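You operate a simulated robot arm through the tools that you are given. There is no shell and no other tool. Be economical: measure what you need, move in short steps, check, and stop when the job is done.

The job below is to be done with a simulated two-armed robot. You get a single attempt, and the scene is never put back.

JOB
Feed the module out, turn the valve off, blow it free and put it back in the white tray.
Fine: pocket B; the lid ends shut.

The check looks at the end state, three seconds after you hand in, the way a careful person would. Anything else that was tipped, shoved, dropped, spilled or broken makes it a failure. Lids that push on must go on centred and level and be pressed home; caps that screw on are set level and turned clockwise until they are tight.

ROBOT AND FRAMES
Two 7-joint arms with two-finger parallel grippers on one trunk, on a base that drives. Base frame: it is fixed to the floor where the robot stands at the start and does not move with it; the origin is under the middle of the robot, x ahead of it, y to its left, z up. Readings come in m, degrees, newtons and seconds.
The left shoulder is at the start at [0.05, 0.161, 1.173], the right one opposite. With the tool pointing down near the work surface each hand reaches from about 0.1 to 0.68 m from the robot's upright axis, wherever it stands, measured 20 degrees to its own side. Places, roughly: guard lid [0.6, -0.5, 1]; pocket B of the white tray [0.5, -0.9, 0.8]. Payload 3.43 kg a hand.
The tool frame of a hand sits at the grasp point between the pads (the TCP): z along the fingers, y along the line on which they close. The tips reach 0.03 m beyond it. Largest opening 0.094 m; finger width 0.028, thickness 0.01; the body of the gripper, 0.05 by 0.096 m, starts 0.055 m behind the TCP.
Orientation is that of the tool frame in the base frame, as a unit quaternion [w, x, y, z]. With the fingers straight down and closing along the base's y, the tool's x points along the base's -x, its y along +y and its z along -z.

CONTROLS
- The arms move only by the tool apply_moves. It takes "left_commands", "right_commands" or both (then of equal length, played together; a hand with none holds still); each is a list of rows, each a list of 3 entries, a list of its own where there are three numbers: the turn, a rotation vector about the base's x, y, z in units of 45 degrees (1.0 is 45 degrees), then the shift along the base's x, y, z in units of 500 mm (1.0 is 500 mm), then the gripper command, from -1 (fully open) to 1 (shut), values between in proportion. In form: [[[ax, ay, az], [tx, ty, tz], grip], ...]. A call has 1 to 20 rows; each row is the pose to reach, as a shift and turn from the pose commanded when the call began. A call with a number of a shift or a turn outside -1 to 1 is refused whole. A row lasts 0.2 s, in which the tool goes at most 0.05 m and 8.6 degrees; a call with a longer step from one row to the next is refused whole, and so is a gripper value outside its range. A pose out of reach is approached as far as the arm can. The call stops where the force on the tool passes 40 N (or 10 N more than at its start, if that is more) or the arm is blocked; 0.2 s more then pass. Each finger travels about 0.045 m/s and halts on what it meets, pressing with about 38 N; the grip force reading is that of the motor and also rises with nothing between the fingers. The clock runs only during rows and for 0.2 s after the last one: add rows that repeat a pose to give the fingers time. The reply holds the time, the measured pose of the TCP, the force on the tool along the base axes, the opening and the grip force, in the units named above and with some noise, with the torque about the TCP (base axes, N m) and any sound that the robot's microphone picked up, and new pictures: "pictures" is both (left out), scene, wrist or none (wrist: the cameras of the hands that moved).
- Cameras (640 x 400 px; columns grow to the right, rows downward): "scene" is now at [0.1193, -0.047, 1.3341]; the picture's right is [-0.52, -0.85, 0.00], its down [-0.18, 0.11, -0.98] and it looks along [0.83, -0.51, -0.21] (base axes); focal length 214 px, centre (320, 200). "left" rides on the left gripper at [0.076, -0.014, -0.102] in its tool frame; the picture's right is [0.18, 0.98, 0.00], its down [-0.75, 0.14, -0.64] and it looks along [-0.63, 0.12, 0.77] (tool axes); focal length 243 px, centre (320, 200). "right" rides on the right gripper at [0.076, 0.014, -0.102] in its tool frame; the picture's right is [-0.18, 0.98, 0.00], its down [-0.75, -0.14, -0.64] and it looks along [-0.63, -0.12, 0.77] (tool axes); focal length 243 px, centre (320, 200). There is no depth. A picture from a camera that has moved, and an enlarged one, comes with that camera's place and axes in the base frame and with its lens.
- raise_lower(by): slides the trunk up (or, below 0, down) by that many m; the arms and the scene camera ride with it, the base frame stays. It gives what a move gives, with no picture.
- drive_base(legs): drives the robot by 1 to 6 legs, each [ahead, left, turn to the left] in m, m and degrees, along the robot's own axes; the way and the turn of a leg run together, so that a leg with both is an arc; at most 1.5 m and 180 degrees a leg. The arms and the cameras ride along, it lands a little off, and it stops where it bumps. It gives what a move gives, and a new picture of the scene camera.
- head_to(pan, tilt): turns the head with the scene camera to pan (to the left, within 80 degrees either way) and tilt (down, from -29 to 69), counted from straight ahead of the robot. It gives what a move gives, and a new picture of the scene camera.
- inspect(camera, box): a new picture of the part [left, top, right, bottom] of that camera's present view, enlarged. No time passes.
- close_job(): hands the job in; it is judged then, once.

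Work in short steps. Places have to be worked out from the pictures, the camera data and where the tool is seen: move nearer, look again, correct. Check each grasp and each placing, and mend what went wrong. You have 120 turns and 260 pictures in all, those below and enlarged ones among them. Open the grippers and draw the arms clear of the work before you hand the job in, unless the task says otherwise; then end with one line.

The tools are called as a command line: name --argument value ..., lists and objects as JSON in quotes. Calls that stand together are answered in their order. apply_moves: Moves the arms, as the interface text tells. Its arguments: {"type":"object","properties":{"left_commands":{"type":"array","items":{"type":"array"}},"right_commands":{"type":"array","items":{"type":"array"}},"pictures":{"type":"string","enum":["both","scene","wrist","none"]}},"required":[]} The other tools are called the same way: raise_lower (by) slides the trunk up or down; drive_base (legs) drives the base; head_to (pan, tilt) turns the head that bears the scene camera; inspect (camera, box) takes an enlarged picture of a part of a camera's view; close_job () hands the job in.

At the start:

```text
t: 0.0
left_tool_pos: [0.2834, -0.0118, 1.2971]
left_tool_rot: [0.0, -0.001, 1.0, -0.001]
left_ft_force: [0.1, 0.2, 0.4]
left_ft_torque: [-0.04, -0.01, -0.01]
left_finger_gap: 0.0938
left_grip_force: 0.0
right_tool_pos: [0.2817, -0.3794, 1.2063]
right_tool_rot: [0.001, 0.0, 1.0, 0.0]
right_ft_force: [-0.3, 0.7, 0.0]
right_ft_torque: [0.02, -0.02, 0.02]
right_finger_gap: 0.0941
right_grip_force: 0.1
trunk travel left (down, up): [-0.2, 0.067]
robot x, y, heading: [-0.0016, -0.0004, -0.1]
head pan, tilt: [-31.6, 11.9]
```

scene: 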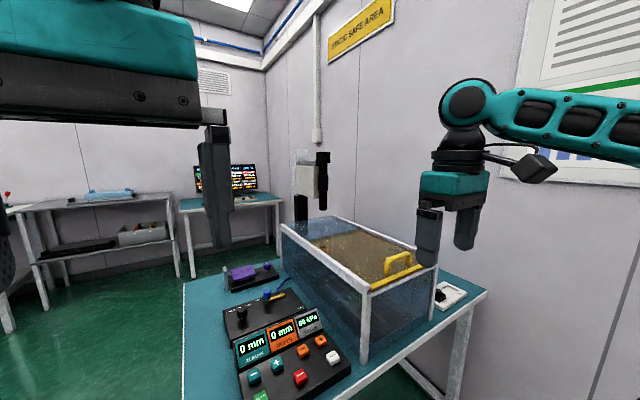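
right: 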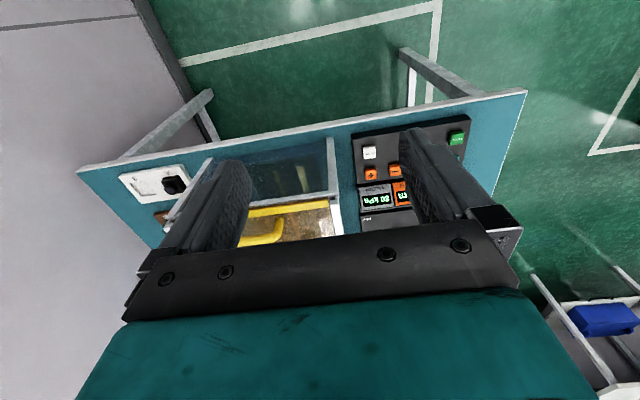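
left: 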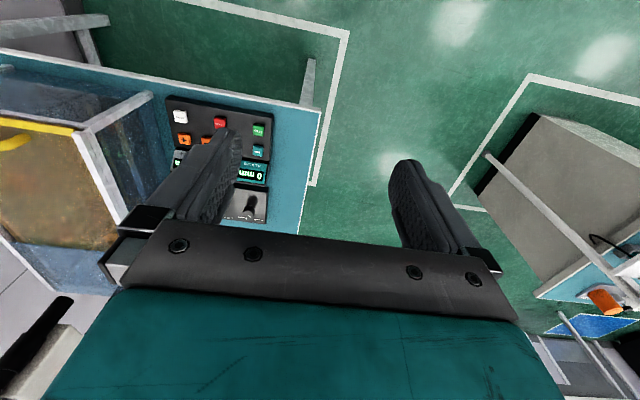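

The panel, guarded box and tray are visible; I look closer at the control panel and the box.

inspect --camera "scene" --box '[200, 250, 360, 400]'

inspect --camera "scene" --box '[270, 140, 490, 340]'

inspect --camera "right" --box '[80, 90, 520, 290]'

```text
2.67 times, centred on (280, 325) of scene
camera zoom: at [0.1193, -0.047, 1.3341], right [-0.52, -0.85, 0.0], down [-0.18, 0.11, -0.98], along [0.83, -0.51, -0.21], focal length 572 px, centre (427, -133)
```

zoom: 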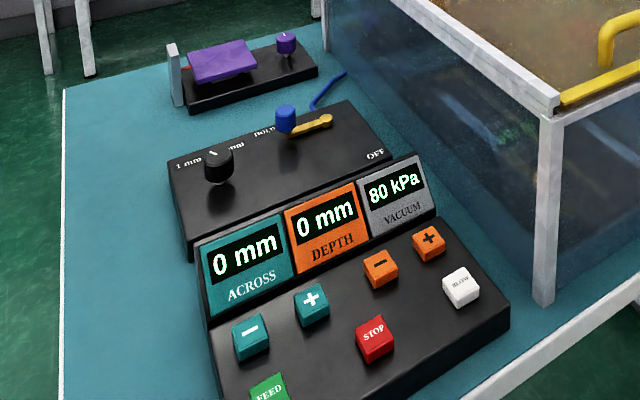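

```text
2.00 times, centred on (380, 240) of scene
camera zoom: at [0.1193, -0.047, 1.3341], right [-0.52, -0.85, 0.0], down [-0.18, 0.11, -0.98], along [0.83, -0.51, -0.21], focal length 429 px, centre (200, 120)
```

zoom: 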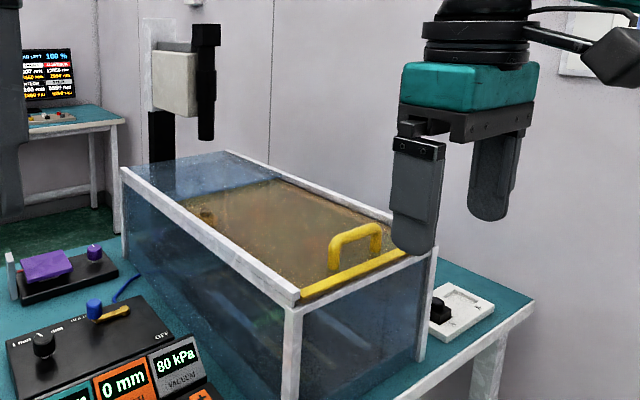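

```text
1.45 times, centred on (300, 190) of right
camera zoom: at [0.2047, -0.3646, 1.3088], right [0.18, 0.98, 0.0], down [0.75, -0.14, 0.64], along [0.63, -0.12, -0.77], focal length 353 px, centre (349, 214)
```

zoom: 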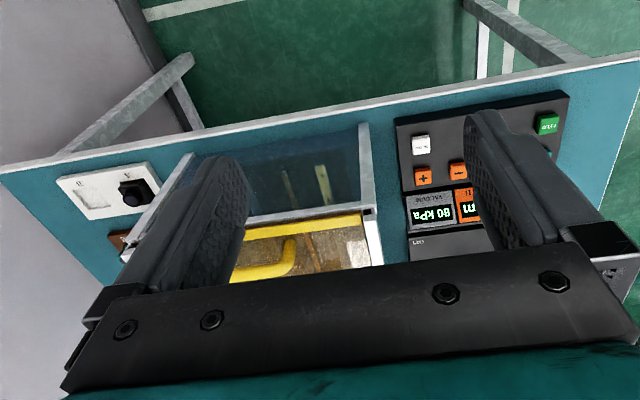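

I read the screen and the wall sign for process information, and the purple device.

inspect --camera "scene" --box '[185, 155, 265, 205]'

inspect --camera "scene" --box '[280, 205, 440, 305]'

head_to --pan -45 --tilt 40

```text
8.00 times, centred on (225, 180) of scene
camera zoom: at [0.1193, -0.047, 1.3341], right [-0.52, -0.85, 0.0], down [-0.18, 0.11, -0.98], along [0.83, -0.51, -0.21], focal length 1716 px, centre (1080, 360)
```

zoom: 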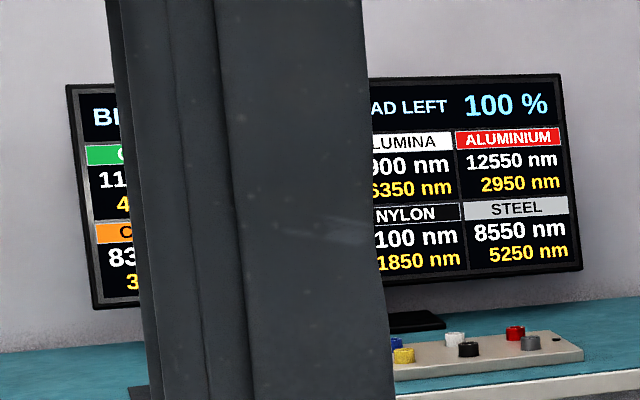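

```text
4.00 times, centred on (360, 255) of scene
camera zoom: at [0.1193, -0.047, 1.3341], right [-0.52, -0.85, 0.0], down [-0.18, 0.11, -0.98], along [0.83, -0.51, -0.21], focal length 858 px, centre (160, -20)
```

zoom: 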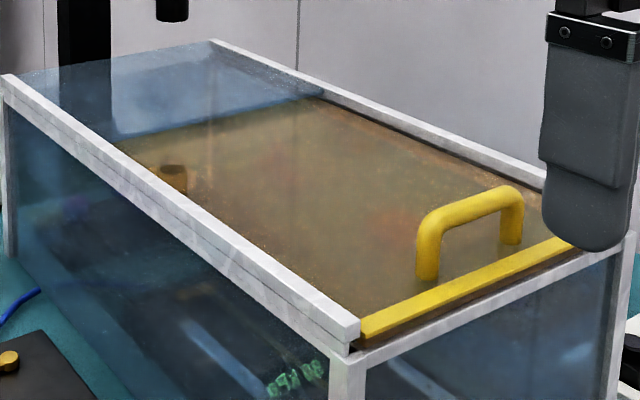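

```text
t: 0.9
left_tool_pos: [0.2839, -0.0109, 1.2965]
left_tool_rot: [0.0, -0.001, 1.0, -0.001]
left_ft_force: [-0.3, 0.7, -0.6]
left_ft_torque: [0.02, 0.01, 0.01]
left_finger_gap: 0.0939
left_grip_force: 0.0
right_tool_pos: [0.2822, -0.3804, 1.206]
right_tool_rot: [0.0, 0.0, 1.0, 0.0]
right_ft_force: [-0.9, 0.4, -0.1]
right_ft_torque: [0.03, -0.02, -0.01]
right_finger_gap: 0.0939
right_grip_force: 0.0
trunk travel left (down, up): [-0.2, 0.067]
robot x, y, heading: [0.0003, 0.0004, -0.1]
head pan, tilt: [-45.0, 40.0]
camera scene: at [0.1, -0.0583, 1.2896], right [-0.71, -0.71, 0.0], down [-0.45, 0.45, -0.77], along [0.54, -0.54, -0.64], focal length 214 px, centre (320, 200)
```

scene: 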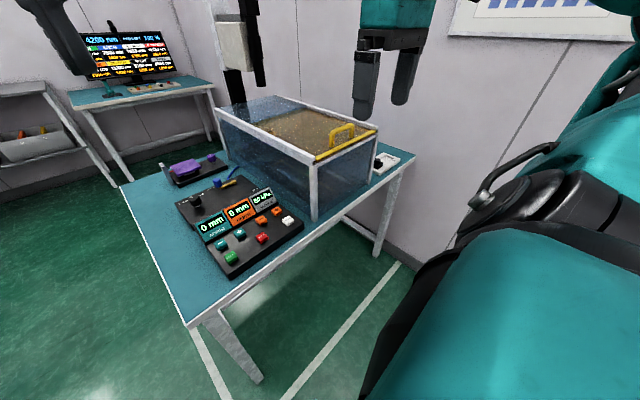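

I enlarge the table area from this new view.

inspect --camera "scene" --box '[160, 150, 320, 270]'

inspect --camera "scene" --box '[200, 80, 420, 230]'

inspect --camera "scene" --box '[70, 20, 190, 105]'

```text
3.33 times, centred on (240, 210) of scene
camera zoom: at [0.1, -0.0583, 1.2896], right [-0.71, -0.71, 0.0], down [-0.45, 0.45, -0.77], along [0.54, -0.54, -0.64], focal length 715 px, centre (587, 167)
```

zoom: 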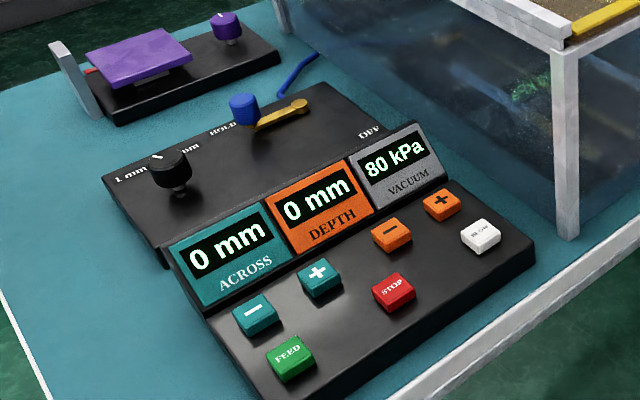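

```text
2.67 times, centred on (310, 155) of scene
camera zoom: at [0.1, -0.0583, 1.2896], right [-0.71, -0.71, 0.0], down [-0.45, 0.45, -0.77], along [0.54, -0.54, -0.64], focal length 572 px, centre (347, 320)
```

zoom: 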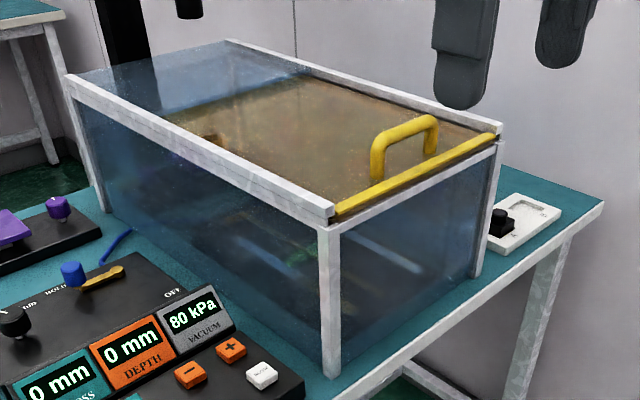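

```text
4.71 times, centred on (130, 62) of scene
camera zoom: at [0.1, -0.0583, 1.2896], right [-0.71, -0.71, 0.0], down [-0.45, 0.45, -0.77], along [0.54, -0.54, -0.64], focal length 1009 px, centre (1214, 847)
```

zoom: 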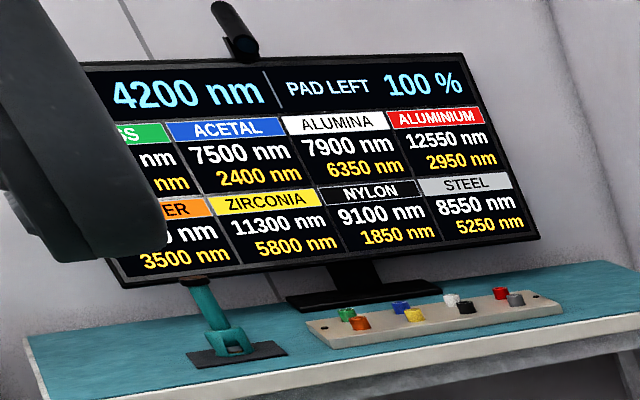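

The table's front edge is at x≈0.42, the box spans y≈-0.40..-0.74 with its top at ~1.0. I drive to the right to look into the box.

drive_base --legs '[[0, -0.4, 0]]'

head_to --pan -15 --tilt 35

inspect --camera "scene" --box '[220, 80, 460, 240]'

```text
t: 5.0
left_tool_pos: [0.2822, -0.4153, 1.2953]
left_tool_rot: [0.0, 0.003, 1.0, 0.0]
left_ft_force: [0.4, 0.6, -0.5]
left_ft_torque: [-0.02, -0.01, 0.0]
left_finger_gap: 0.0941
left_grip_force: 0.0
right_tool_pos: [0.2782, -0.7831, 1.2043]
right_tool_rot: [0.0, 0.004, 1.0, 0.0]
right_ft_force: [-0.9, -0.2, 0.2]
right_ft_torque: [-0.02, 0.0, 0.0]
right_finger_gap: 0.0939
right_grip_force: 0.2
trunk travel left (down, up): [-0.2, 0.067]
robot x, y, heading: [-0.0006, -0.3997, -0.4]
head pan, tilt: [-45.0, 40.0]
camera scene: at [0.0984, -0.4606, 1.2895], right [-0.71, -0.7, 0.0], down [-0.45, 0.46, -0.77], along [0.54, -0.55, -0.64], focal length 214 px, centre (320, 200)
```

scene: 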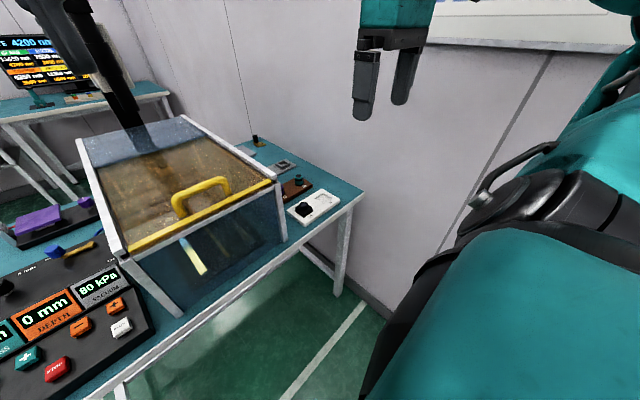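

```text
t: 6.0
left_tool_pos: [0.2842, -0.412, 1.2978]
left_tool_rot: [0.0, 0.008, 1.0, -0.001]
left_ft_force: [12.7, 51.4, 10.7]
left_ft_torque: [-6.16, 2.34, -4.55]
left_finger_gap: 0.0939
left_grip_force: 0.1
right_tool_pos: [0.2783, -0.7834, 1.2057]
right_tool_rot: [0.001, 0.005, 1.0, 0.0]
right_ft_force: [0.4, -0.7, 0.5]
right_ft_torque: [0.02, 0.01, 0.0]
right_finger_gap: 0.0941
right_grip_force: 0.1
trunk travel left (down, up): [-0.2, 0.067]
robot x, y, heading: [0.0007, -0.3995, -0.4]
head pan, tilt: [-15.0, 35.0]
camera scene: at [0.108, -0.4512, 1.2925], right [-0.6, -0.8, 0.0], down [-0.49, 0.37, -0.79], along [0.63, -0.47, -0.62], focal length 214 px, centre (320, 200)
```

scene: 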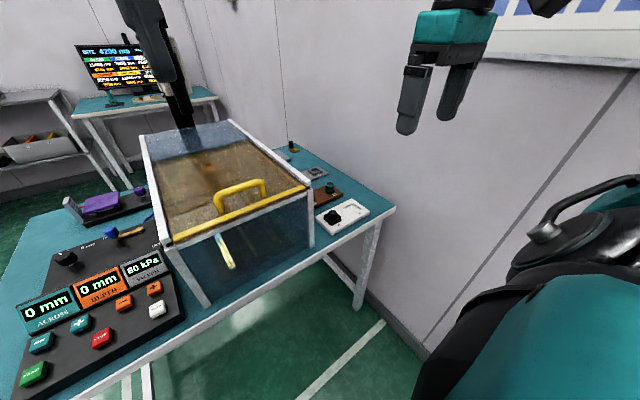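

```text
2.50 times, centred on (340, 160) of scene
camera zoom: at [0.108, -0.4512, 1.2925], right [-0.6, -0.8, 0.0], down [-0.49, 0.37, -0.79], along [0.63, -0.47, -0.62], focal length 536 px, centre (270, 300)
```

zoom: 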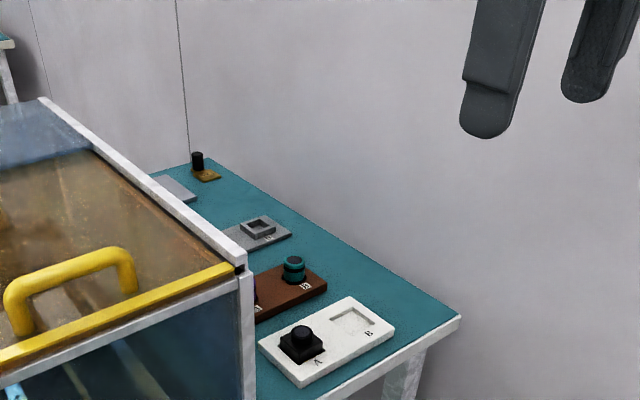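

Turning the head pushed against the left arm; I turn it back and move the left hand outward.

head_to --pan -40 --tilt 35

apply_moves --left_commands '[[[0, 0, 0], [0, 0.08, 0], -1], [[0, 0, 0], [0, 0.16, 0], -1], [[0, 0, 0], [0, 0.24, 0], -1], [[0, 0, 0], [0, 0.32, 0], -1], [[0, 0, 0], [0, 0.4, 0], -1], [[0, 0, 0], [0, 0.5, 0], -1], [[0, 0, 0], [0, 0.6, 0], -1]]' --pictures "scene"

```text
t: 6.8
left_tool_pos: [0.2825, -0.416, 1.2957]
left_tool_rot: [0.001, 0.001, 1.0, 0.0]
left_ft_force: [-0.1, -0.6, -0.8]
left_ft_torque: [-0.01, 0.03, 0.0]
left_finger_gap: 0.0938
left_grip_force: 0.1
right_tool_pos: [0.2764, -0.7832, 1.2053]
right_tool_rot: [-0.001, 0.003, 1.0, 0.0]
right_ft_force: [0.1, 0.3, 1.1]
right_ft_torque: [0.02, 0.0, 0.04]
right_finger_gap: 0.0938
right_grip_force: 0.0
trunk travel left (down, up): [-0.2, 0.067]
robot x, y, heading: [0.0002, -0.4018, -0.7]
head pan, tilt: [-40.0, 35.0]
camera scene: at [0.1058, -0.4568, 1.2971], right [-0.65, -0.76, 0.0], down [-0.44, 0.37, -0.82], along [0.62, -0.53, -0.57], focal length 214 px, centre (320, 200)
```

scene: 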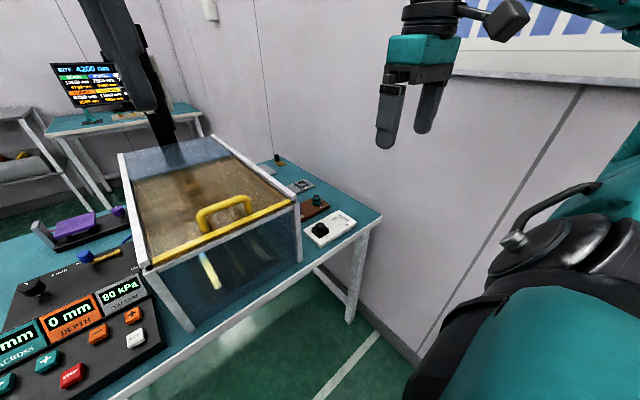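

```text
t: 8.4
left_tool_pos: [0.2806, -0.115, 1.2964]
left_tool_rot: [0.001, 0.004, 1.0, -0.002]
left_ft_force: [-0.3, 0.5, -0.2]
left_ft_torque: [0.02, 0.01, -0.01]
left_finger_gap: 0.094
left_grip_force: 0.0
right_tool_pos: [0.2776, -0.7826, 1.207]
right_tool_rot: [0.0, 0.004, 1.0, -0.001]
right_ft_force: [0.2, -0.4, 1.7]
right_ft_torque: [0.02, 0.01, 0.0]
right_finger_gap: 0.0937
right_grip_force: 0.0
trunk travel left (down, up): [-0.2, 0.067]
robot x, y, heading: [-0.0019, -0.402, -0.5]
head pan, tilt: [-40.0, 35.0]
camera scene: at [0.1052, -0.4563, 1.2972], right [-0.65, -0.76, 0.0], down [-0.44, 0.37, -0.82], along [0.62, -0.53, -0.57], focal length 214 px, centre (320, 200)
```

scene: 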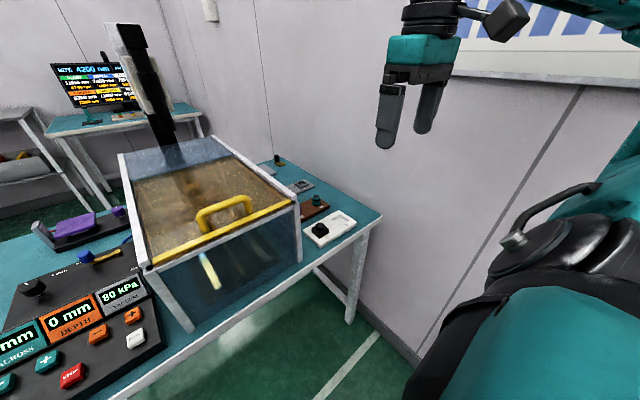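

Now head straight towards the box.

head_to --pan -8 --tilt 38

inspect --camera "scene" --box '[200, 60, 440, 260]'

```text
t: 9.4
left_tool_pos: [0.2817, -0.1166, 1.295]
left_tool_rot: [0.0, 0.003, 1.0, -0.001]
left_ft_force: [0.4, -0.6, -0.1]
left_ft_torque: [0.0, 0.0, -0.01]
left_finger_gap: 0.0938
left_grip_force: 0.1
right_tool_pos: [0.2788, -0.7823, 1.206]
right_tool_rot: [0.0, 0.003, 1.0, 0.0]
right_ft_force: [-0.2, -0.6, 0.9]
right_ft_torque: [0.0, 0.0, 0.02]
right_finger_gap: 0.0938
right_grip_force: 0.1
trunk travel left (down, up): [-0.2, 0.067]
robot x, y, heading: [-0.0029, -0.4038, -0.3]
head pan, tilt: [-8.0, 38.0]
camera scene: at [0.124, -0.4126, 1.2925], right [-0.15, -0.99, 0.0], down [-0.61, 0.09, -0.79], along [0.78, -0.12, -0.62], focal length 214 px, centre (320, 200)
```

scene: 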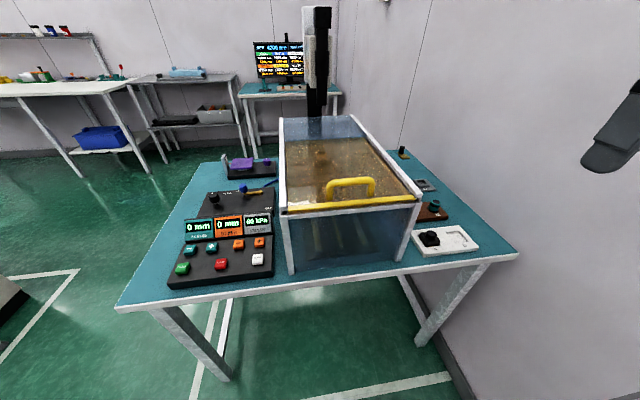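

```text
2.00 times, centred on (320, 160) of scene
camera zoom: at [0.124, -0.4126, 1.2925], right [-0.15, -0.99, 0.0], down [-0.61, 0.09, -0.79], along [0.78, -0.12, -0.62], focal length 429 px, centre (320, 280)
```

zoom: 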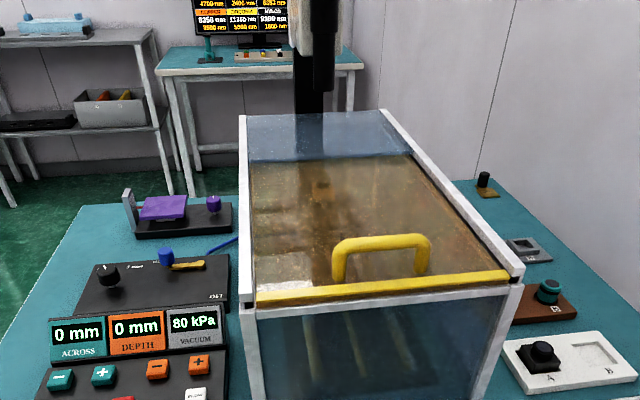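

I lower the trunk to look through the front glass into the box.

raise_lower --by -0.2

head_to --pan -12 --tilt 20

inspect --camera "scene" --box '[230, 130, 430, 280]'

```text
t: 11.6
left_tool_pos: [0.2817, -0.1145, 1.0959]
left_tool_rot: [0.0, 0.002, 1.0, -0.001]
left_ft_force: [-0.2, -0.1, -0.4]
left_ft_torque: [0.03, 0.0, 0.0]
left_finger_gap: 0.094
left_grip_force: 0.0
right_tool_pos: [0.2781, -0.782, 1.0065]
right_tool_rot: [0.001, 0.004, 1.0, 0.0]
right_ft_force: [0.8, -0.2, -0.2]
right_ft_torque: [0.01, 0.01, 0.01]
right_finger_gap: 0.094
right_grip_force: 0.1
trunk travel left (down, up): [0.0, 0.267]
robot x, y, heading: [-0.0044, -0.3999, -0.4]
head pan, tilt: [-8.0, 38.0]
```

```text
t: 12.4
left_tool_pos: [0.2813, -0.1161, 1.096]
left_tool_rot: [0.0, 0.003, 1.0, 0.0]
left_ft_force: [-0.5, -0.4, -0.1]
left_ft_torque: [0.02, -0.01, 0.0]
left_finger_gap: 0.094
left_grip_force: 0.1
right_tool_pos: [0.2791, -0.7815, 1.0063]
right_tool_rot: [0.0, 0.004, 1.0, 0.0]
right_ft_force: [0.2, -0.6, -0.4]
right_ft_torque: [-0.01, -0.03, 0.0]
right_finger_gap: 0.094
right_grip_force: 0.1
trunk travel left (down, up): [0.0, 0.267]
robot x, y, heading: [-0.0016, -0.4005, -0.5]
head pan, tilt: [-12.0, 20.0]
camera scene: at [0.1296, -0.4198, 1.1209], right [-0.21, -0.98, 0.0], down [-0.33, 0.07, -0.94], along [0.92, -0.2, -0.34], focal length 214 px, centre (320, 200)
```

scene: 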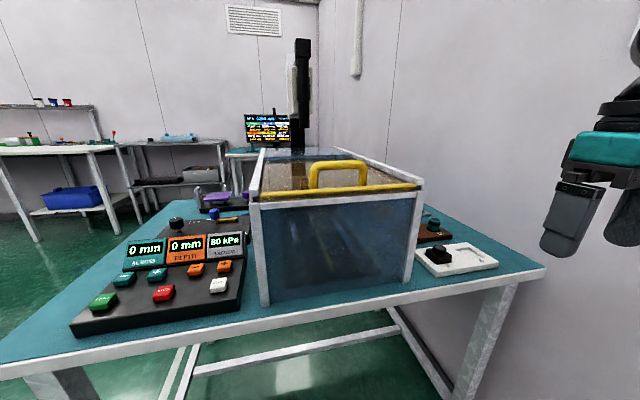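

```text
2.67 times, centred on (330, 205) of scene
camera zoom: at [0.1296, -0.4198, 1.1209], right [-0.21, -0.98, 0.0], down [-0.33, 0.07, -0.94], along [0.92, -0.2, -0.34], focal length 572 px, centre (293, 187)
```

zoom: 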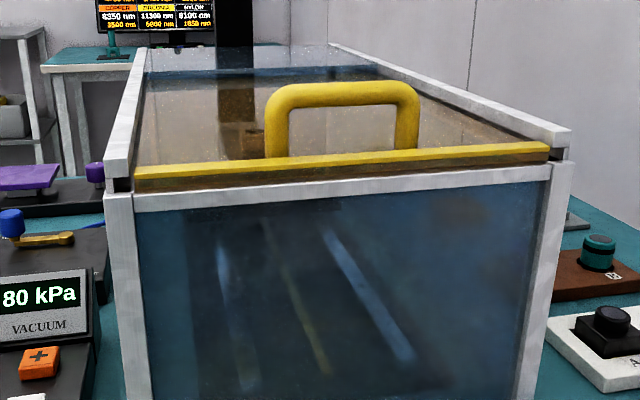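

Rails run in x inside the box. FEED triangulates to about (0.478, -0.125, 0.840); I bring the closed left fingers above it.

apply_moves --left_commands '[[[0, 0, 0], [0.07, 0, -0.05], 1], [[0, 0, 0], [0.14, 0, -0.1], 1], [[0, 0, 0], [0.21, -0.005, -0.15], 1], [[0, 0, 0], [0.28, -0.01, -0.2], 1], [[0, 0, 0], [0.34, -0.015, -0.25], 1], [[0, 0, 0], [0.39, -0.017, -0.29], 1], [[0, 0, 0], [0.393, -0.017, -0.34], 1], [[0, 0, 0], [0.393, -0.017, -0.34], 1]]'

```text
t: 14.2
left_tool_pos: [0.4774, -0.1241, 0.9243]
left_tool_rot: [0.001, 0.003, 1.0, 0.0]
left_ft_force: [-0.5, -0.2, -0.6]
left_ft_torque: [-0.02, -0.02, 0.01]
left_finger_gap: 0.0
left_grip_force: 32.9
right_tool_pos: [0.2768, -0.7837, 1.0056]
right_tool_rot: [-0.001, 0.004, 1.0, 0.0]
right_ft_force: [-0.4, -0.9, 1.2]
right_ft_torque: [-0.01, -0.02, 0.0]
right_finger_gap: 0.0939
right_grip_force: 0.0
trunk travel left (down, up): [0.0, 0.267]
robot x, y, heading: [0.0024, -0.4032, -0.5]
head pan, tilt: [-12.0, 20.0]
camera scene: at [0.1296, -0.4198, 1.1209], right [-0.21, -0.98, 0.0], down [-0.33, 0.07, -0.94], along [0.92, -0.2, -0.34], focal length 214 px, centre (320, 200)
camera left: at [0.4015, -0.1366, 1.0265], right [-0.18, 0.98, 0.0], down [0.75, 0.14, 0.64], along [0.63, 0.11, -0.77], focal length 243 px, centre (320, 200)
```

scene: 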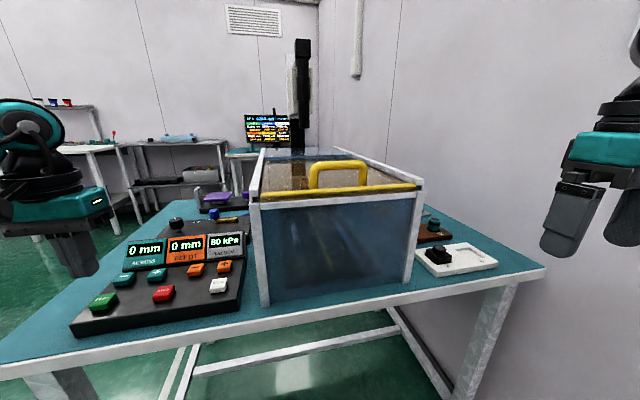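
left: 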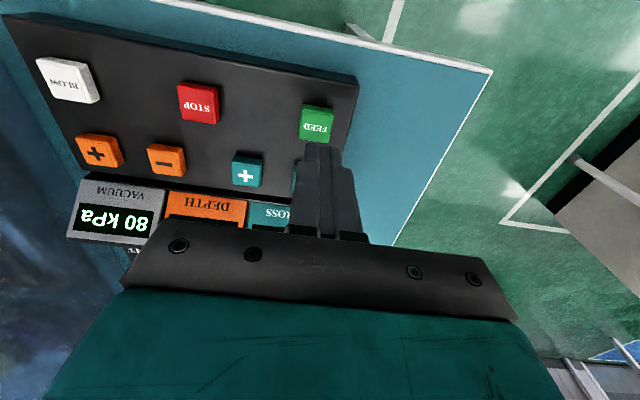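

The wrist view confirms FEED under the tips. I press down gently and lift.

apply_moves --left_commands '[[[0, 0, 0], [0, 0, -0.08], 1], [[0, 0, 0], [0, 0, -0.1], 1], [[0, 0, 0], [0, 0, -0.108], 1], [[0, 0, 0], [0, 0, -0.114], 1], [[0, 0, 0], [0, 0, -0.118], 1]]' --pictures "wrist"

```text
t: 15.4
left_tool_pos: [0.4774, -0.1239, 0.8674]
left_tool_rot: [0.001, 0.003, 1.0, -0.001]
left_ft_force: [0.8, 0.3, 4.0]
left_ft_torque: [0.0, -0.01, -0.02]
left_finger_gap: 0.0
left_grip_force: 33.3
right_tool_pos: [0.2783, -0.7821, 1.0059]
right_tool_rot: [0.001, 0.004, 1.0, 0.0]
right_ft_force: [-1.0, 0.1, 0.7]
right_ft_torque: [-0.01, -0.01, 0.0]
right_finger_gap: 0.0937
right_grip_force: 0.1
trunk travel left (down, up): [0.0, 0.267]
robot x, y, heading: [-0.0041, -0.4006, -0.4]
head pan, tilt: [-12.0, 20.0]
heard: click
camera left: at [0.4015, -0.1364, 0.9697], right [-0.18, 0.98, 0.0], down [0.75, 0.14, 0.64], along [0.63, 0.11, -0.77], focal length 243 px, centre (320, 200)
```

left: 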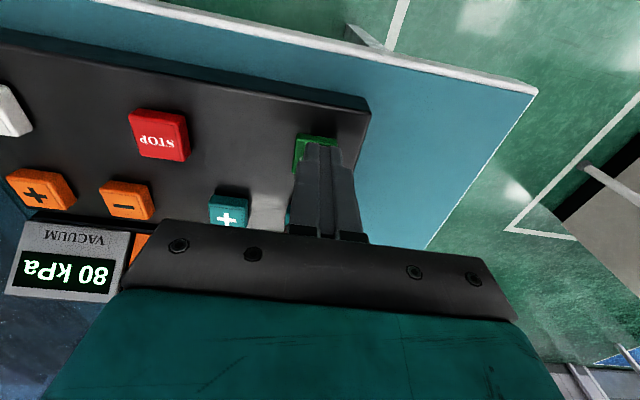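

A click was heard with 4 N; I lift off and watch the box.

apply_moves --left_commands '[[[0, 0, 0], [0, 0, 0.06], 1], [[0, 0, 0], [0, 0, 0.12], 1], [[0, 0, 0], [0, 0, 0.12], 1], [[0, 0, 0], [0, 0, 0.12], 1], [[0, 0, 0], [0, 0, 0.12], 1]]' --pictures "scene"

inspect --camera "scene" --box '[230, 130, 430, 310]'

```text
t: 16.6
left_tool_pos: [0.4776, -0.1229, 0.9262]
left_tool_rot: [0.0, 0.002, 1.0, 0.0]
left_ft_force: [-0.2, 0.7, 0.4]
left_ft_torque: [0.0, 0.03, 0.0]
left_finger_gap: 0.0001
left_grip_force: 32.8
right_tool_pos: [0.2784, -0.783, 1.0055]
right_tool_rot: [0.0, 0.004, 1.0, -0.001]
right_ft_force: [-0.5, 0.0, 0.2]
right_ft_torque: [-0.01, -0.02, -0.02]
right_finger_gap: 0.0941
right_grip_force: 0.0
trunk travel left (down, up): [0.0, 0.267]
robot x, y, heading: [-0.0013, -0.3992, -0.6]
head pan, tilt: [-12.0, 20.0]
camera scene: at [0.1296, -0.4199, 1.1209], right [-0.21, -0.98, 0.0], down [-0.33, 0.07, -0.94], along [0.92, -0.2, -0.34], focal length 214 px, centre (320, 200)
```

scene: 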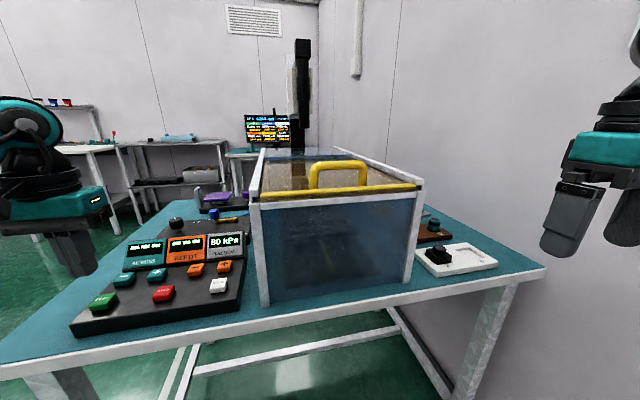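

```text
2.22 times, centred on (330, 220) of scene
camera zoom: at [0.1296, -0.4199, 1.1209], right [-0.21, -0.98, 0.0], down [-0.33, 0.07, -0.94], along [0.92, -0.2, -0.34], focal length 477 px, centre (298, 156)
```

zoom: 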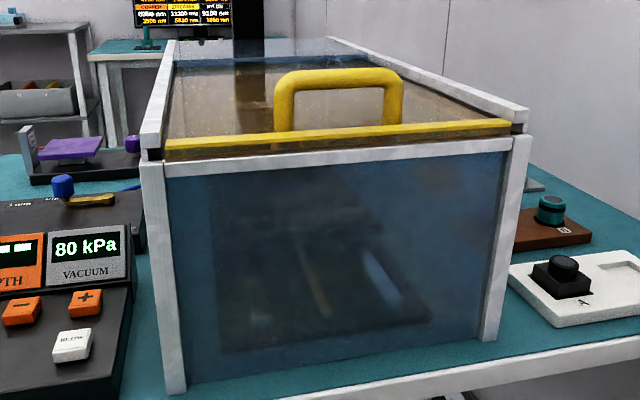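

The feed is running and the carriage is coming forward. I wait a few seconds.

apply_moves --left_commands '[[[0, 0, 0], [0, 0, 0.05], 1], [[0, 0, 0], [0, 0, 0.05], 1], [[0, 0, 0], [0, 0, 0.05], 1], [[0, 0, 0], [0, 0, 0.05], 1], [[0, 0, 0], [0, 0, 0.05], 1], [[0, 0, 0], [0, 0, 0.05], 1], [[0, 0, 0], [0, 0, 0.05], 1], [[0, 0, 0], [0, 0, 0.05], 1], [[0, 0, 0], [0, 0, 0.05], 1], [[0, 0, 0], [0, 0, 0.05], 1], [[0, 0, 0], [0, 0, 0.05], 1], [[0, 0, 0], [0, 0, 0.05], 1], [[0, 0, 0], [0, 0, 0.05], 1], [[0, 0, 0], [0, 0, 0.05], 1], [[0, 0, 0], [0, 0, 0.05], 1], [[0, 0, 0], [0, 0, 0.05], 1], [[0, 0, 0], [0, 0, 0.05], 1], [[0, 0, 0], [0, 0, 0.05], 1], [[0, 0, 0], [0, 0, 0.05], 1], [[0, 0, 0], [0, 0, 0.05], 1]]' --pictures "none"

inspect --camera "scene" --box '[230, 130, 430, 310]'

inspect --camera "scene" --box '[60, 180, 270, 330]'

```text
t: 20.8
left_tool_pos: [0.4766, -0.1234, 0.9496]
left_tool_rot: [0.0, 0.003, 1.0, -0.001]
left_ft_force: [-0.9, 0.4, 0.6]
left_ft_torque: [-0.01, -0.03, -0.01]
left_finger_gap: 0.0003
left_grip_force: 33.6
right_tool_pos: [0.2779, -0.7824, 1.0059]
right_tool_rot: [0.001, 0.004, 1.0, 0.001]
right_ft_force: [-0.1, -0.3, -0.6]
right_ft_torque: [0.0, -0.02, 0.01]
right_finger_gap: 0.0939
right_grip_force: 0.0
trunk travel left (down, up): [0.0, 0.267]
robot x, y, heading: [-0.0051, -0.4024, -0.4]
head pan, tilt: [-12.0, 20.0]
```

```text
2.22 times, centred on (330, 220) of scene
camera zoom: at [0.1296, -0.4198, 1.1209], right [-0.21, -0.98, 0.0], down [-0.33, 0.07, -0.94], along [0.92, -0.2, -0.34], focal length 477 px, centre (298, 156)
```

zoom: 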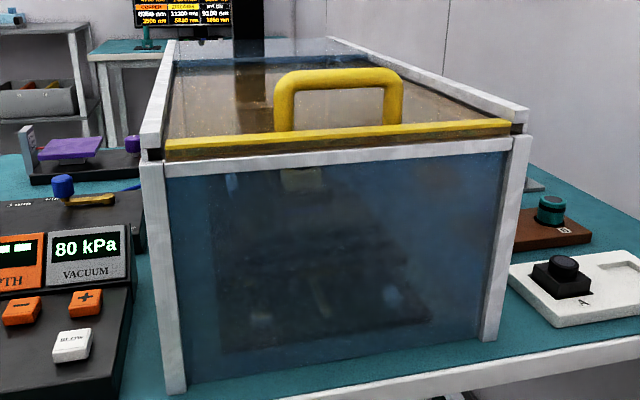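

```text
2.67 times, centred on (165, 255) of scene
camera zoom: at [0.1296, -0.4198, 1.1209], right [-0.21, -0.98, 0.0], down [-0.33, 0.07, -0.94], along [0.92, -0.2, -0.34], focal length 572 px, centre (733, 53)
```

zoom: 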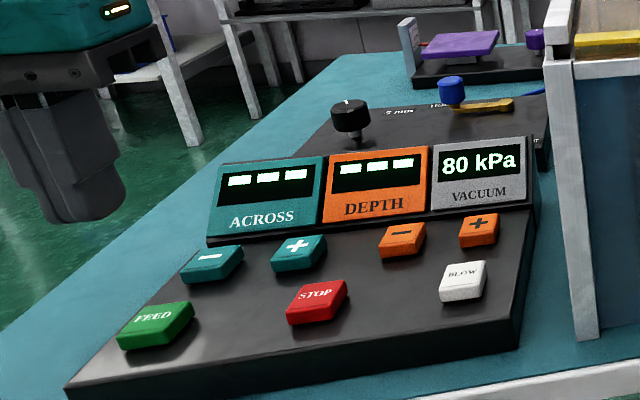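

Displays show dashes: the stage is travelling/out. While waiting I raise both hands a bit for driving closer.

apply_moves --left_commands '[[[0, 0, 0], [0, 0, 0.08], 1], [[0, 0, 0], [0, 0, 0.16], 1], [[0, 0, 0], [0, 0, 0.2], 1], [[0, 0, 0], [0, 0, 0.2], 1], [[0, 0, 0], [0, 0, 0.2], 1], [[0, 0, 0], [0, 0, 0.2], 1], [[0, 0, 0], [0, 0, 0.2], 1], [[0, 0, 0], [0, 0, 0.2], 1], [[0, 0, 0], [0, 0, 0.2], 1], [[0, 0, 0], [0, 0, 0.2], 1]]' --right_commands '[[[0, 0, 0], [-0.02, -0.02, 0.07], -1], [[0, 0, 0], [-0.04, -0.04, 0.14], -1], [[0, 0, 0], [-0.05, -0.06, 0.22], -1], [[0, 0, 0], [-0.05, -0.08, 0.3], -1], [[0, 0, 0], [-0.05, -0.1, 0.3], -1], [[0, 0, 0], [-0.05, -0.1, 0.3], -1], [[0, 0, 0], [-0.05, -0.1, 0.3], -1], [[0, 0, 0], [-0.05, -0.1, 0.3], -1], [[0, 0, 0], [-0.05, -0.1, 0.3], -1], [[0, 0, 0], [-0.05, -0.1, 0.3], -1]]' --pictures "none"

raise_lower --by 0.15

drive_base --legs '[[0.12, 0, 0]]'

head_to --pan 0 --tilt 45

inspect --camera "scene" --box '[220, 80, 460, 260]'

```text
t: 23.0
left_tool_pos: [0.4764, -0.1216, 1.0517]
left_tool_rot: [0.0, 0.003, 1.0, 0.0]
left_ft_force: [0.8, -0.5, -0.4]
left_ft_torque: [0.0, 0.0, 0.0]
left_finger_gap: 0.0
left_grip_force: 33.2
right_tool_pos: [0.254, -0.8322, 1.1547]
right_tool_rot: [-0.001, 0.003, 1.0, 0.0]
right_ft_force: [-0.1, 0.0, 0.3]
right_ft_torque: [0.02, 0.03, 0.01]
right_finger_gap: 0.0942
right_grip_force: 0.0
trunk travel left (down, up): [0.0, 0.267]
robot x, y, heading: [0.0015, -0.4047, -0.3]
head pan, tilt: [-12.0, 20.0]
```

```text
t: 24.7
left_tool_pos: [0.4783, -0.1218, 1.2009]
left_tool_rot: [0.0, 0.003, 1.0, 0.0]
left_ft_force: [-0.5, -0.4, -0.8]
left_ft_torque: [-0.03, 0.02, 0.02]
left_finger_gap: 0.0
left_grip_force: 33.3
right_tool_pos: [0.2536, -0.833, 1.3066]
right_tool_rot: [0.001, 0.003, 1.0, 0.0]
right_ft_force: [0.1, 0.1, 0.5]
right_ft_torque: [0.02, -0.01, 0.01]
right_finger_gap: 0.0941
right_grip_force: 0.0
trunk travel left (down, up): [-0.15, 0.117]
robot x, y, heading: [-0.0065, -0.4016, -0.2]
head pan, tilt: [-12.0, 20.0]
```

```text
t: 26.0
left_tool_pos: [0.5944, -0.1226, 1.2022]
left_tool_rot: [0.001, 0.003, 1.0, -0.001]
left_ft_force: [1.4, 0.0, -0.8]
left_ft_torque: [0.0, 0.02, 0.0]
left_finger_gap: 0.0
left_grip_force: 32.7
right_tool_pos: [0.3707, -0.8335, 1.3067]
right_tool_rot: [0.0, 0.003, 1.0, 0.0]
right_ft_force: [0.8, -0.6, -0.1]
right_ft_torque: [0.01, 0.02, 0.02]
right_finger_gap: 0.0939
right_grip_force: 0.1
trunk travel left (down, up): [-0.15, 0.117]
robot x, y, heading: [0.1135, -0.4033, -0.3]
head pan, tilt: [-12.0, 20.0]
camera scene: at [0.2471, -0.4206, 1.2708], right [-0.21, -0.98, 0.0], down [-0.34, 0.07, -0.94], along [0.92, -0.2, -0.34], focal length 214 px, centre (320, 200)
```

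scene: 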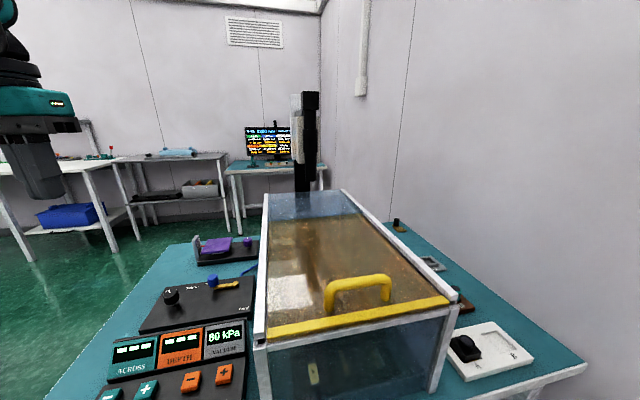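

```text
t: 26.9
left_tool_pos: [0.5942, -0.1228, 1.202]
left_tool_rot: [0.0, 0.003, 1.0, 0.0]
left_ft_force: [0.5, 1.2, 0.3]
left_ft_torque: [-0.02, -0.04, -0.05]
left_finger_gap: 0.0001
left_grip_force: 33.0
right_tool_pos: [0.371, -0.8326, 1.3049]
right_tool_rot: [0.0, 0.003, 1.0, 0.001]
right_ft_force: [-0.2, 0.4, 0.5]
right_ft_torque: [-0.01, 0.01, 0.0]
right_finger_gap: 0.0941
right_grip_force: 0.1
trunk travel left (down, up): [-0.15, 0.117]
robot x, y, heading: [0.1161, -0.404, -0.4]
head pan, tilt: [0.0, 45.0]
camera scene: at [0.2366, -0.4012, 1.2323], right [-0.01, -1.0, 0.0], down [-0.71, 0.0, -0.71], along [0.71, 0.0, -0.71], focal length 214 px, centre (320, 200)
```

scene: 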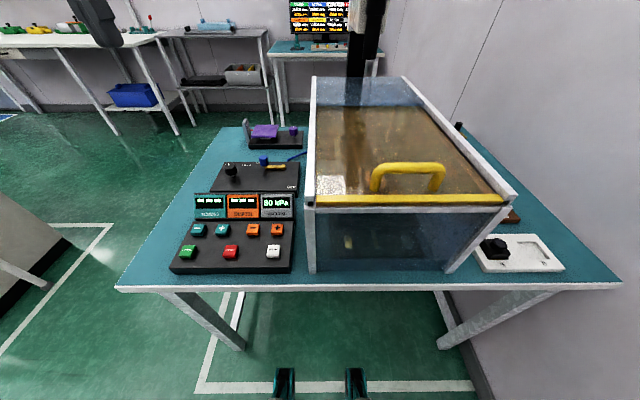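

```text
2.22 times, centred on (340, 170) of scene
camera zoom: at [0.2366, -0.4012, 1.2323], right [-0.01, -1.0, 0.0], down [-0.71, 0.0, -0.71], along [0.71, 0.0, -0.71], focal length 477 px, centre (276, 267)
```

zoom: 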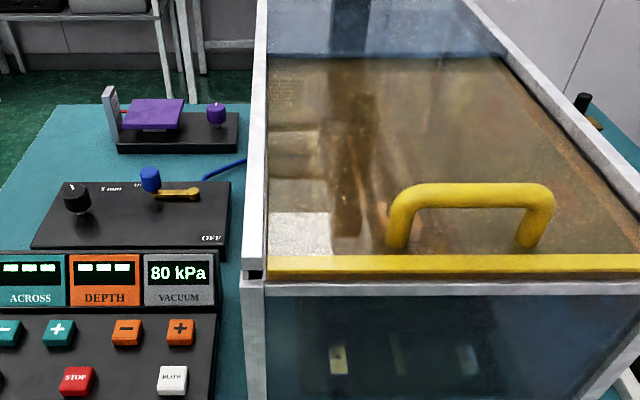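

Feed carriage seems out (dashes). The guard lid looks like it slides in side rails; I bring the closed right fingers to just before the handle to test pushing it back.

apply_moves --right_commands '[[[0, 0, 0], [0.02, 0.08, -0.05], 1], [[0, 0, 0], [0.04, 0.16, -0.1], 1], [[0, 0, 0], [0.06, 0.24, -0.15], 1], [[0, 0, 0], [0.08, 0.32, -0.2], 1], [[0, 0, 0], [0.09, 0.4, -0.25], 1], [[0, 0, 0], [0.1, 0.48, -0.28], 1], [[0, 0, 0], [0.11, 0.55, -0.32], 1], [[0, 0, 0], [0.12, 0.6, -0.36], 1], [[0, 0, 0], [0.12, 0.6, -0.4], 1]]'

```text
t: 28.9
left_tool_pos: [0.5946, -0.1225, 1.2012]
left_tool_rot: [0.0, 0.002, 1.0, -0.001]
left_ft_force: [0.0, 0.4, -0.7]
left_ft_torque: [-0.02, 0.03, 0.01]
left_finger_gap: 0.0
left_grip_force: 33.3
right_tool_pos: [0.4322, -0.531, 1.1049]
right_tool_rot: [-0.001, 0.004, 1.0, 0.0]
right_ft_force: [-0.5, -0.3, 0.1]
right_ft_torque: [0.01, 0.02, 0.01]
right_finger_gap: 0.0
right_grip_force: 32.7
trunk travel left (down, up): [-0.15, 0.117]
robot x, y, heading: [0.1145, -0.4021, -0.4]
head pan, tilt: [0.0, 45.0]
camera scene: at [0.2366, -0.4013, 1.2323], right [-0.01, -1.0, 0.0], down [-0.71, 0.0, -0.71], along [0.71, 0.0, -0.71], focal length 214 px, centre (320, 200)
camera right: at [0.3558, -0.5159, 1.2083], right [0.19, 0.98, 0.0], down [0.75, -0.15, 0.64], along [0.63, -0.12, -0.77], focal length 243 px, centre (320, 200)
```

scene: 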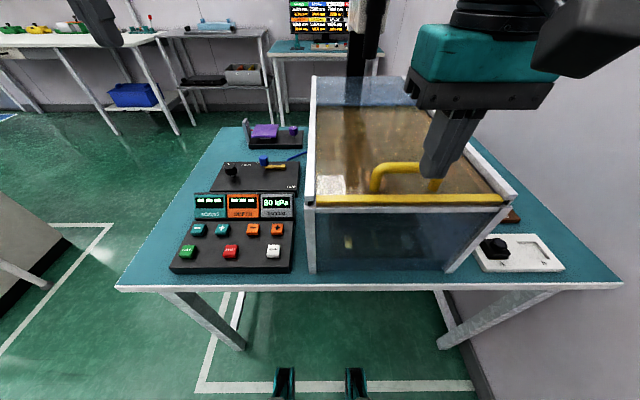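
right: 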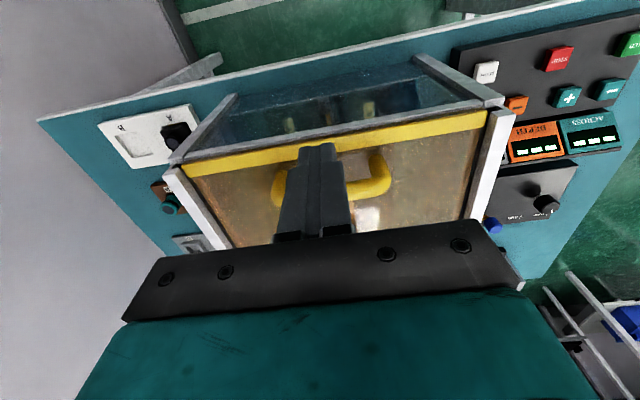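

Handle bar is at about (0.487, y -0.48..-0.575, z≈1.035). I lower the tips and push forward lightly.

apply_moves --right_commands '[[[0, 0, 0], [0, 0, -0.08], 1], [[0, 0, 0], [0, 0, -0.11], 1], [[0, 0, 0], [0.03, 0, -0.11], 1], [[0, 0, 0], [0.05, 0, -0.11], 1], [[0, 0, 0], [0.07, 0, -0.11], 1], [[0, 0, 0], [0.085, 0, -0.11], 1], [[0, 0, 0], [0.1, 0, -0.11], 1], [[0, 0, 0], [0.115, 0, -0.11], 1], [[0, 0, 0], [0.13, 0, -0.11], 1]]'

```text
t: 30.9
left_tool_pos: [0.5948, -0.1227, 1.2018]
left_tool_rot: [0.0, 0.002, 1.0, -0.001]
left_ft_force: [0.2, 1.0, 0.3]
left_ft_torque: [-0.02, -0.04, 0.01]
left_finger_gap: 0.0001
left_grip_force: 33.3
right_tool_pos: [0.4945, -0.5326, 1.0507]
right_tool_rot: [0.0, 0.002, 1.0, 0.001]
right_ft_force: [-1.0, 0.6, -0.8]
right_ft_torque: [0.02, 0.02, 0.0]
right_finger_gap: 0.0001
right_grip_force: 33.6
trunk travel left (down, up): [-0.15, 0.117]
robot x, y, heading: [0.1198, -0.403, -0.4]
head pan, tilt: [0.0, 45.0]
camera scene: at [0.2366, -0.4011, 1.2323], right [-0.01, -1.0, 0.0], down [-0.71, 0.0, -0.71], along [0.71, 0.0, -0.71], focal length 214 px, centre (320, 200)
camera right: at [0.4189, -0.5182, 1.1531], right [0.19, 0.98, 0.0], down [0.75, -0.15, 0.64], along [0.63, -0.12, -0.77], focal length 243 px, centre (320, 200)
```

scene: 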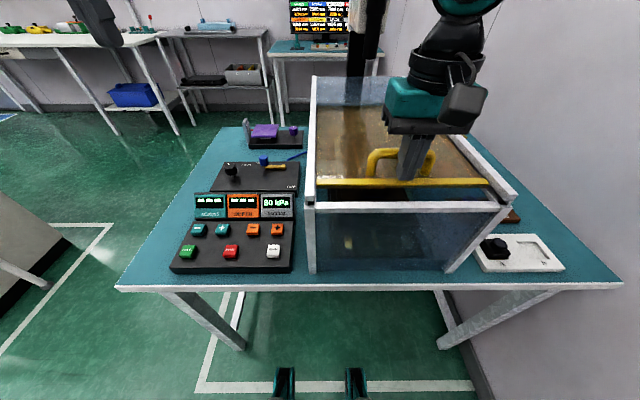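
right: 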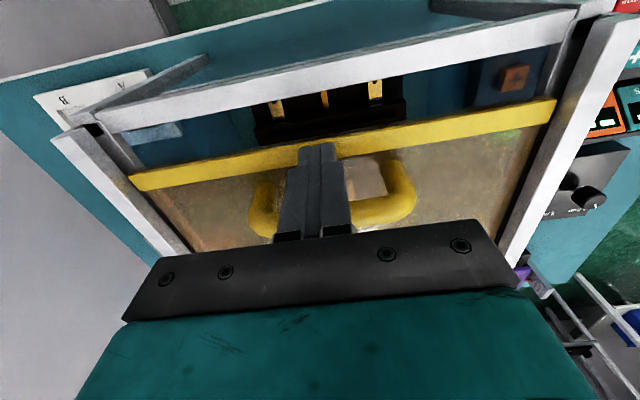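

The lid slides back freely. I continue pushing it.

apply_moves --right_commands '[[[0, 0, 0], [0.04, 0, 0], 1], [[0, 0, 0], [0.08, 0, 0], 1], [[0, 0, 0], [0.12, 0, 0], 1], [[0, 0, 0], [0.16, 0, 0], 1], [[0, 0, 0], [0.2, 0, 0], 1], [[0, 0, 0], [0.24, 0, 0], 1], [[0, 0, 0], [0.28, 0, 0], 1], [[0, 0, 0], [0.32, 0, 0], 1], [[0, 0, 0], [0.36, 0, 0], 1], [[0, 0, 0], [0.4, 0, 0], 1]]'

```text
t: 33.1
left_tool_pos: [0.595, -0.1234, 1.2019]
left_tool_rot: [0.0, 0.002, 1.0, -0.001]
left_ft_force: [0.4, -0.1, -0.1]
left_ft_torque: [0.01, -0.03, 0.0]
left_finger_gap: 0.0
left_grip_force: 32.6
right_tool_pos: [0.6319, -0.5874, 1.0454]
right_tool_rot: [0.001, 0.003, 1.0, 0.001]
right_ft_force: [0.2, -0.2, 0.2]
right_ft_torque: [0.07, 0.03, 0.01]
right_finger_gap: 0.0
right_grip_force: 33.3
right hand out of reach, approached as far as the arm can: row 4, 5, 6, 7, 8, 9, 10
trunk travel left (down, up): [-0.15, 0.117]
robot x, y, heading: [0.1151, -0.4033, -0.4]
head pan, tilt: [0.0, 45.0]
camera scene: at [0.2367, -0.4014, 1.2322], right [-0.01, -1.0, 0.0], down [-0.71, 0.0, -0.71], along [0.71, 0.0, -0.71], focal length 214 px, centre (320, 200)
camera right: at [0.5534, -0.5722, 1.1482], right [0.19, 0.98, 0.0], down [0.75, -0.15, 0.64], along [0.63, -0.12, -0.77], focal length 243 px, centre (320, 200)
```

scene: 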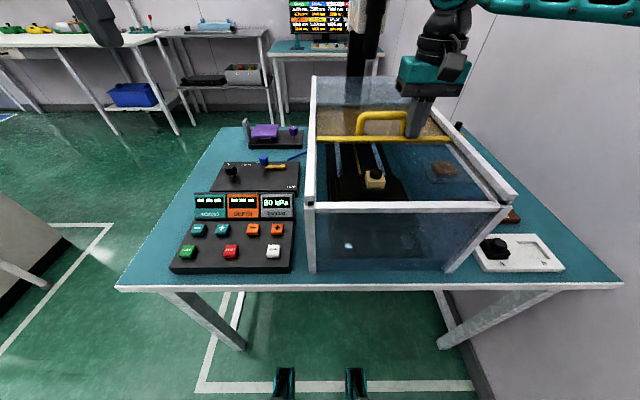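
right: 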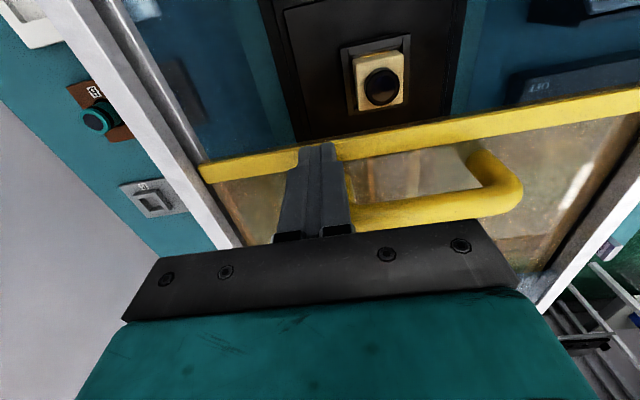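

The module (block with black knob) is visible at about (0.623,-0.528), knob top z≈0.918. The lid must go a bit further; I re-centre the hand, then drive closer.

apply_moves --right_commands '[[[0, 0, 0], [-0.1, 0, 0], 1], [[0, 0, 0], [-0.2, 0, 0], 1], [[0, 0, 0], [-0.2, 0, 0], 1]]' --pictures "none"

```text
t: 33.9
left_tool_pos: [0.5949, -0.1216, 1.2016]
left_tool_rot: [-0.001, 0.003, 1.0, -0.001]
left_ft_force: [-0.2, -0.2, 0.0]
left_ft_torque: [0.02, 0.0, -0.01]
left_finger_gap: 0.0001
left_grip_force: 33.1
right_tool_pos: [0.5293, -0.5876, 1.0444]
right_tool_rot: [0.001, 0.003, 1.0, 0.0]
right_ft_force: [-0.5, 0.2, 0.2]
right_ft_torque: [-0.01, 0.0, -0.04]
right_finger_gap: 0.0
right_grip_force: 32.8
trunk travel left (down, up): [-0.15, 0.117]
robot x, y, heading: [0.1135, -0.3987, -0.3]
head pan, tilt: [0.0, 45.0]
```

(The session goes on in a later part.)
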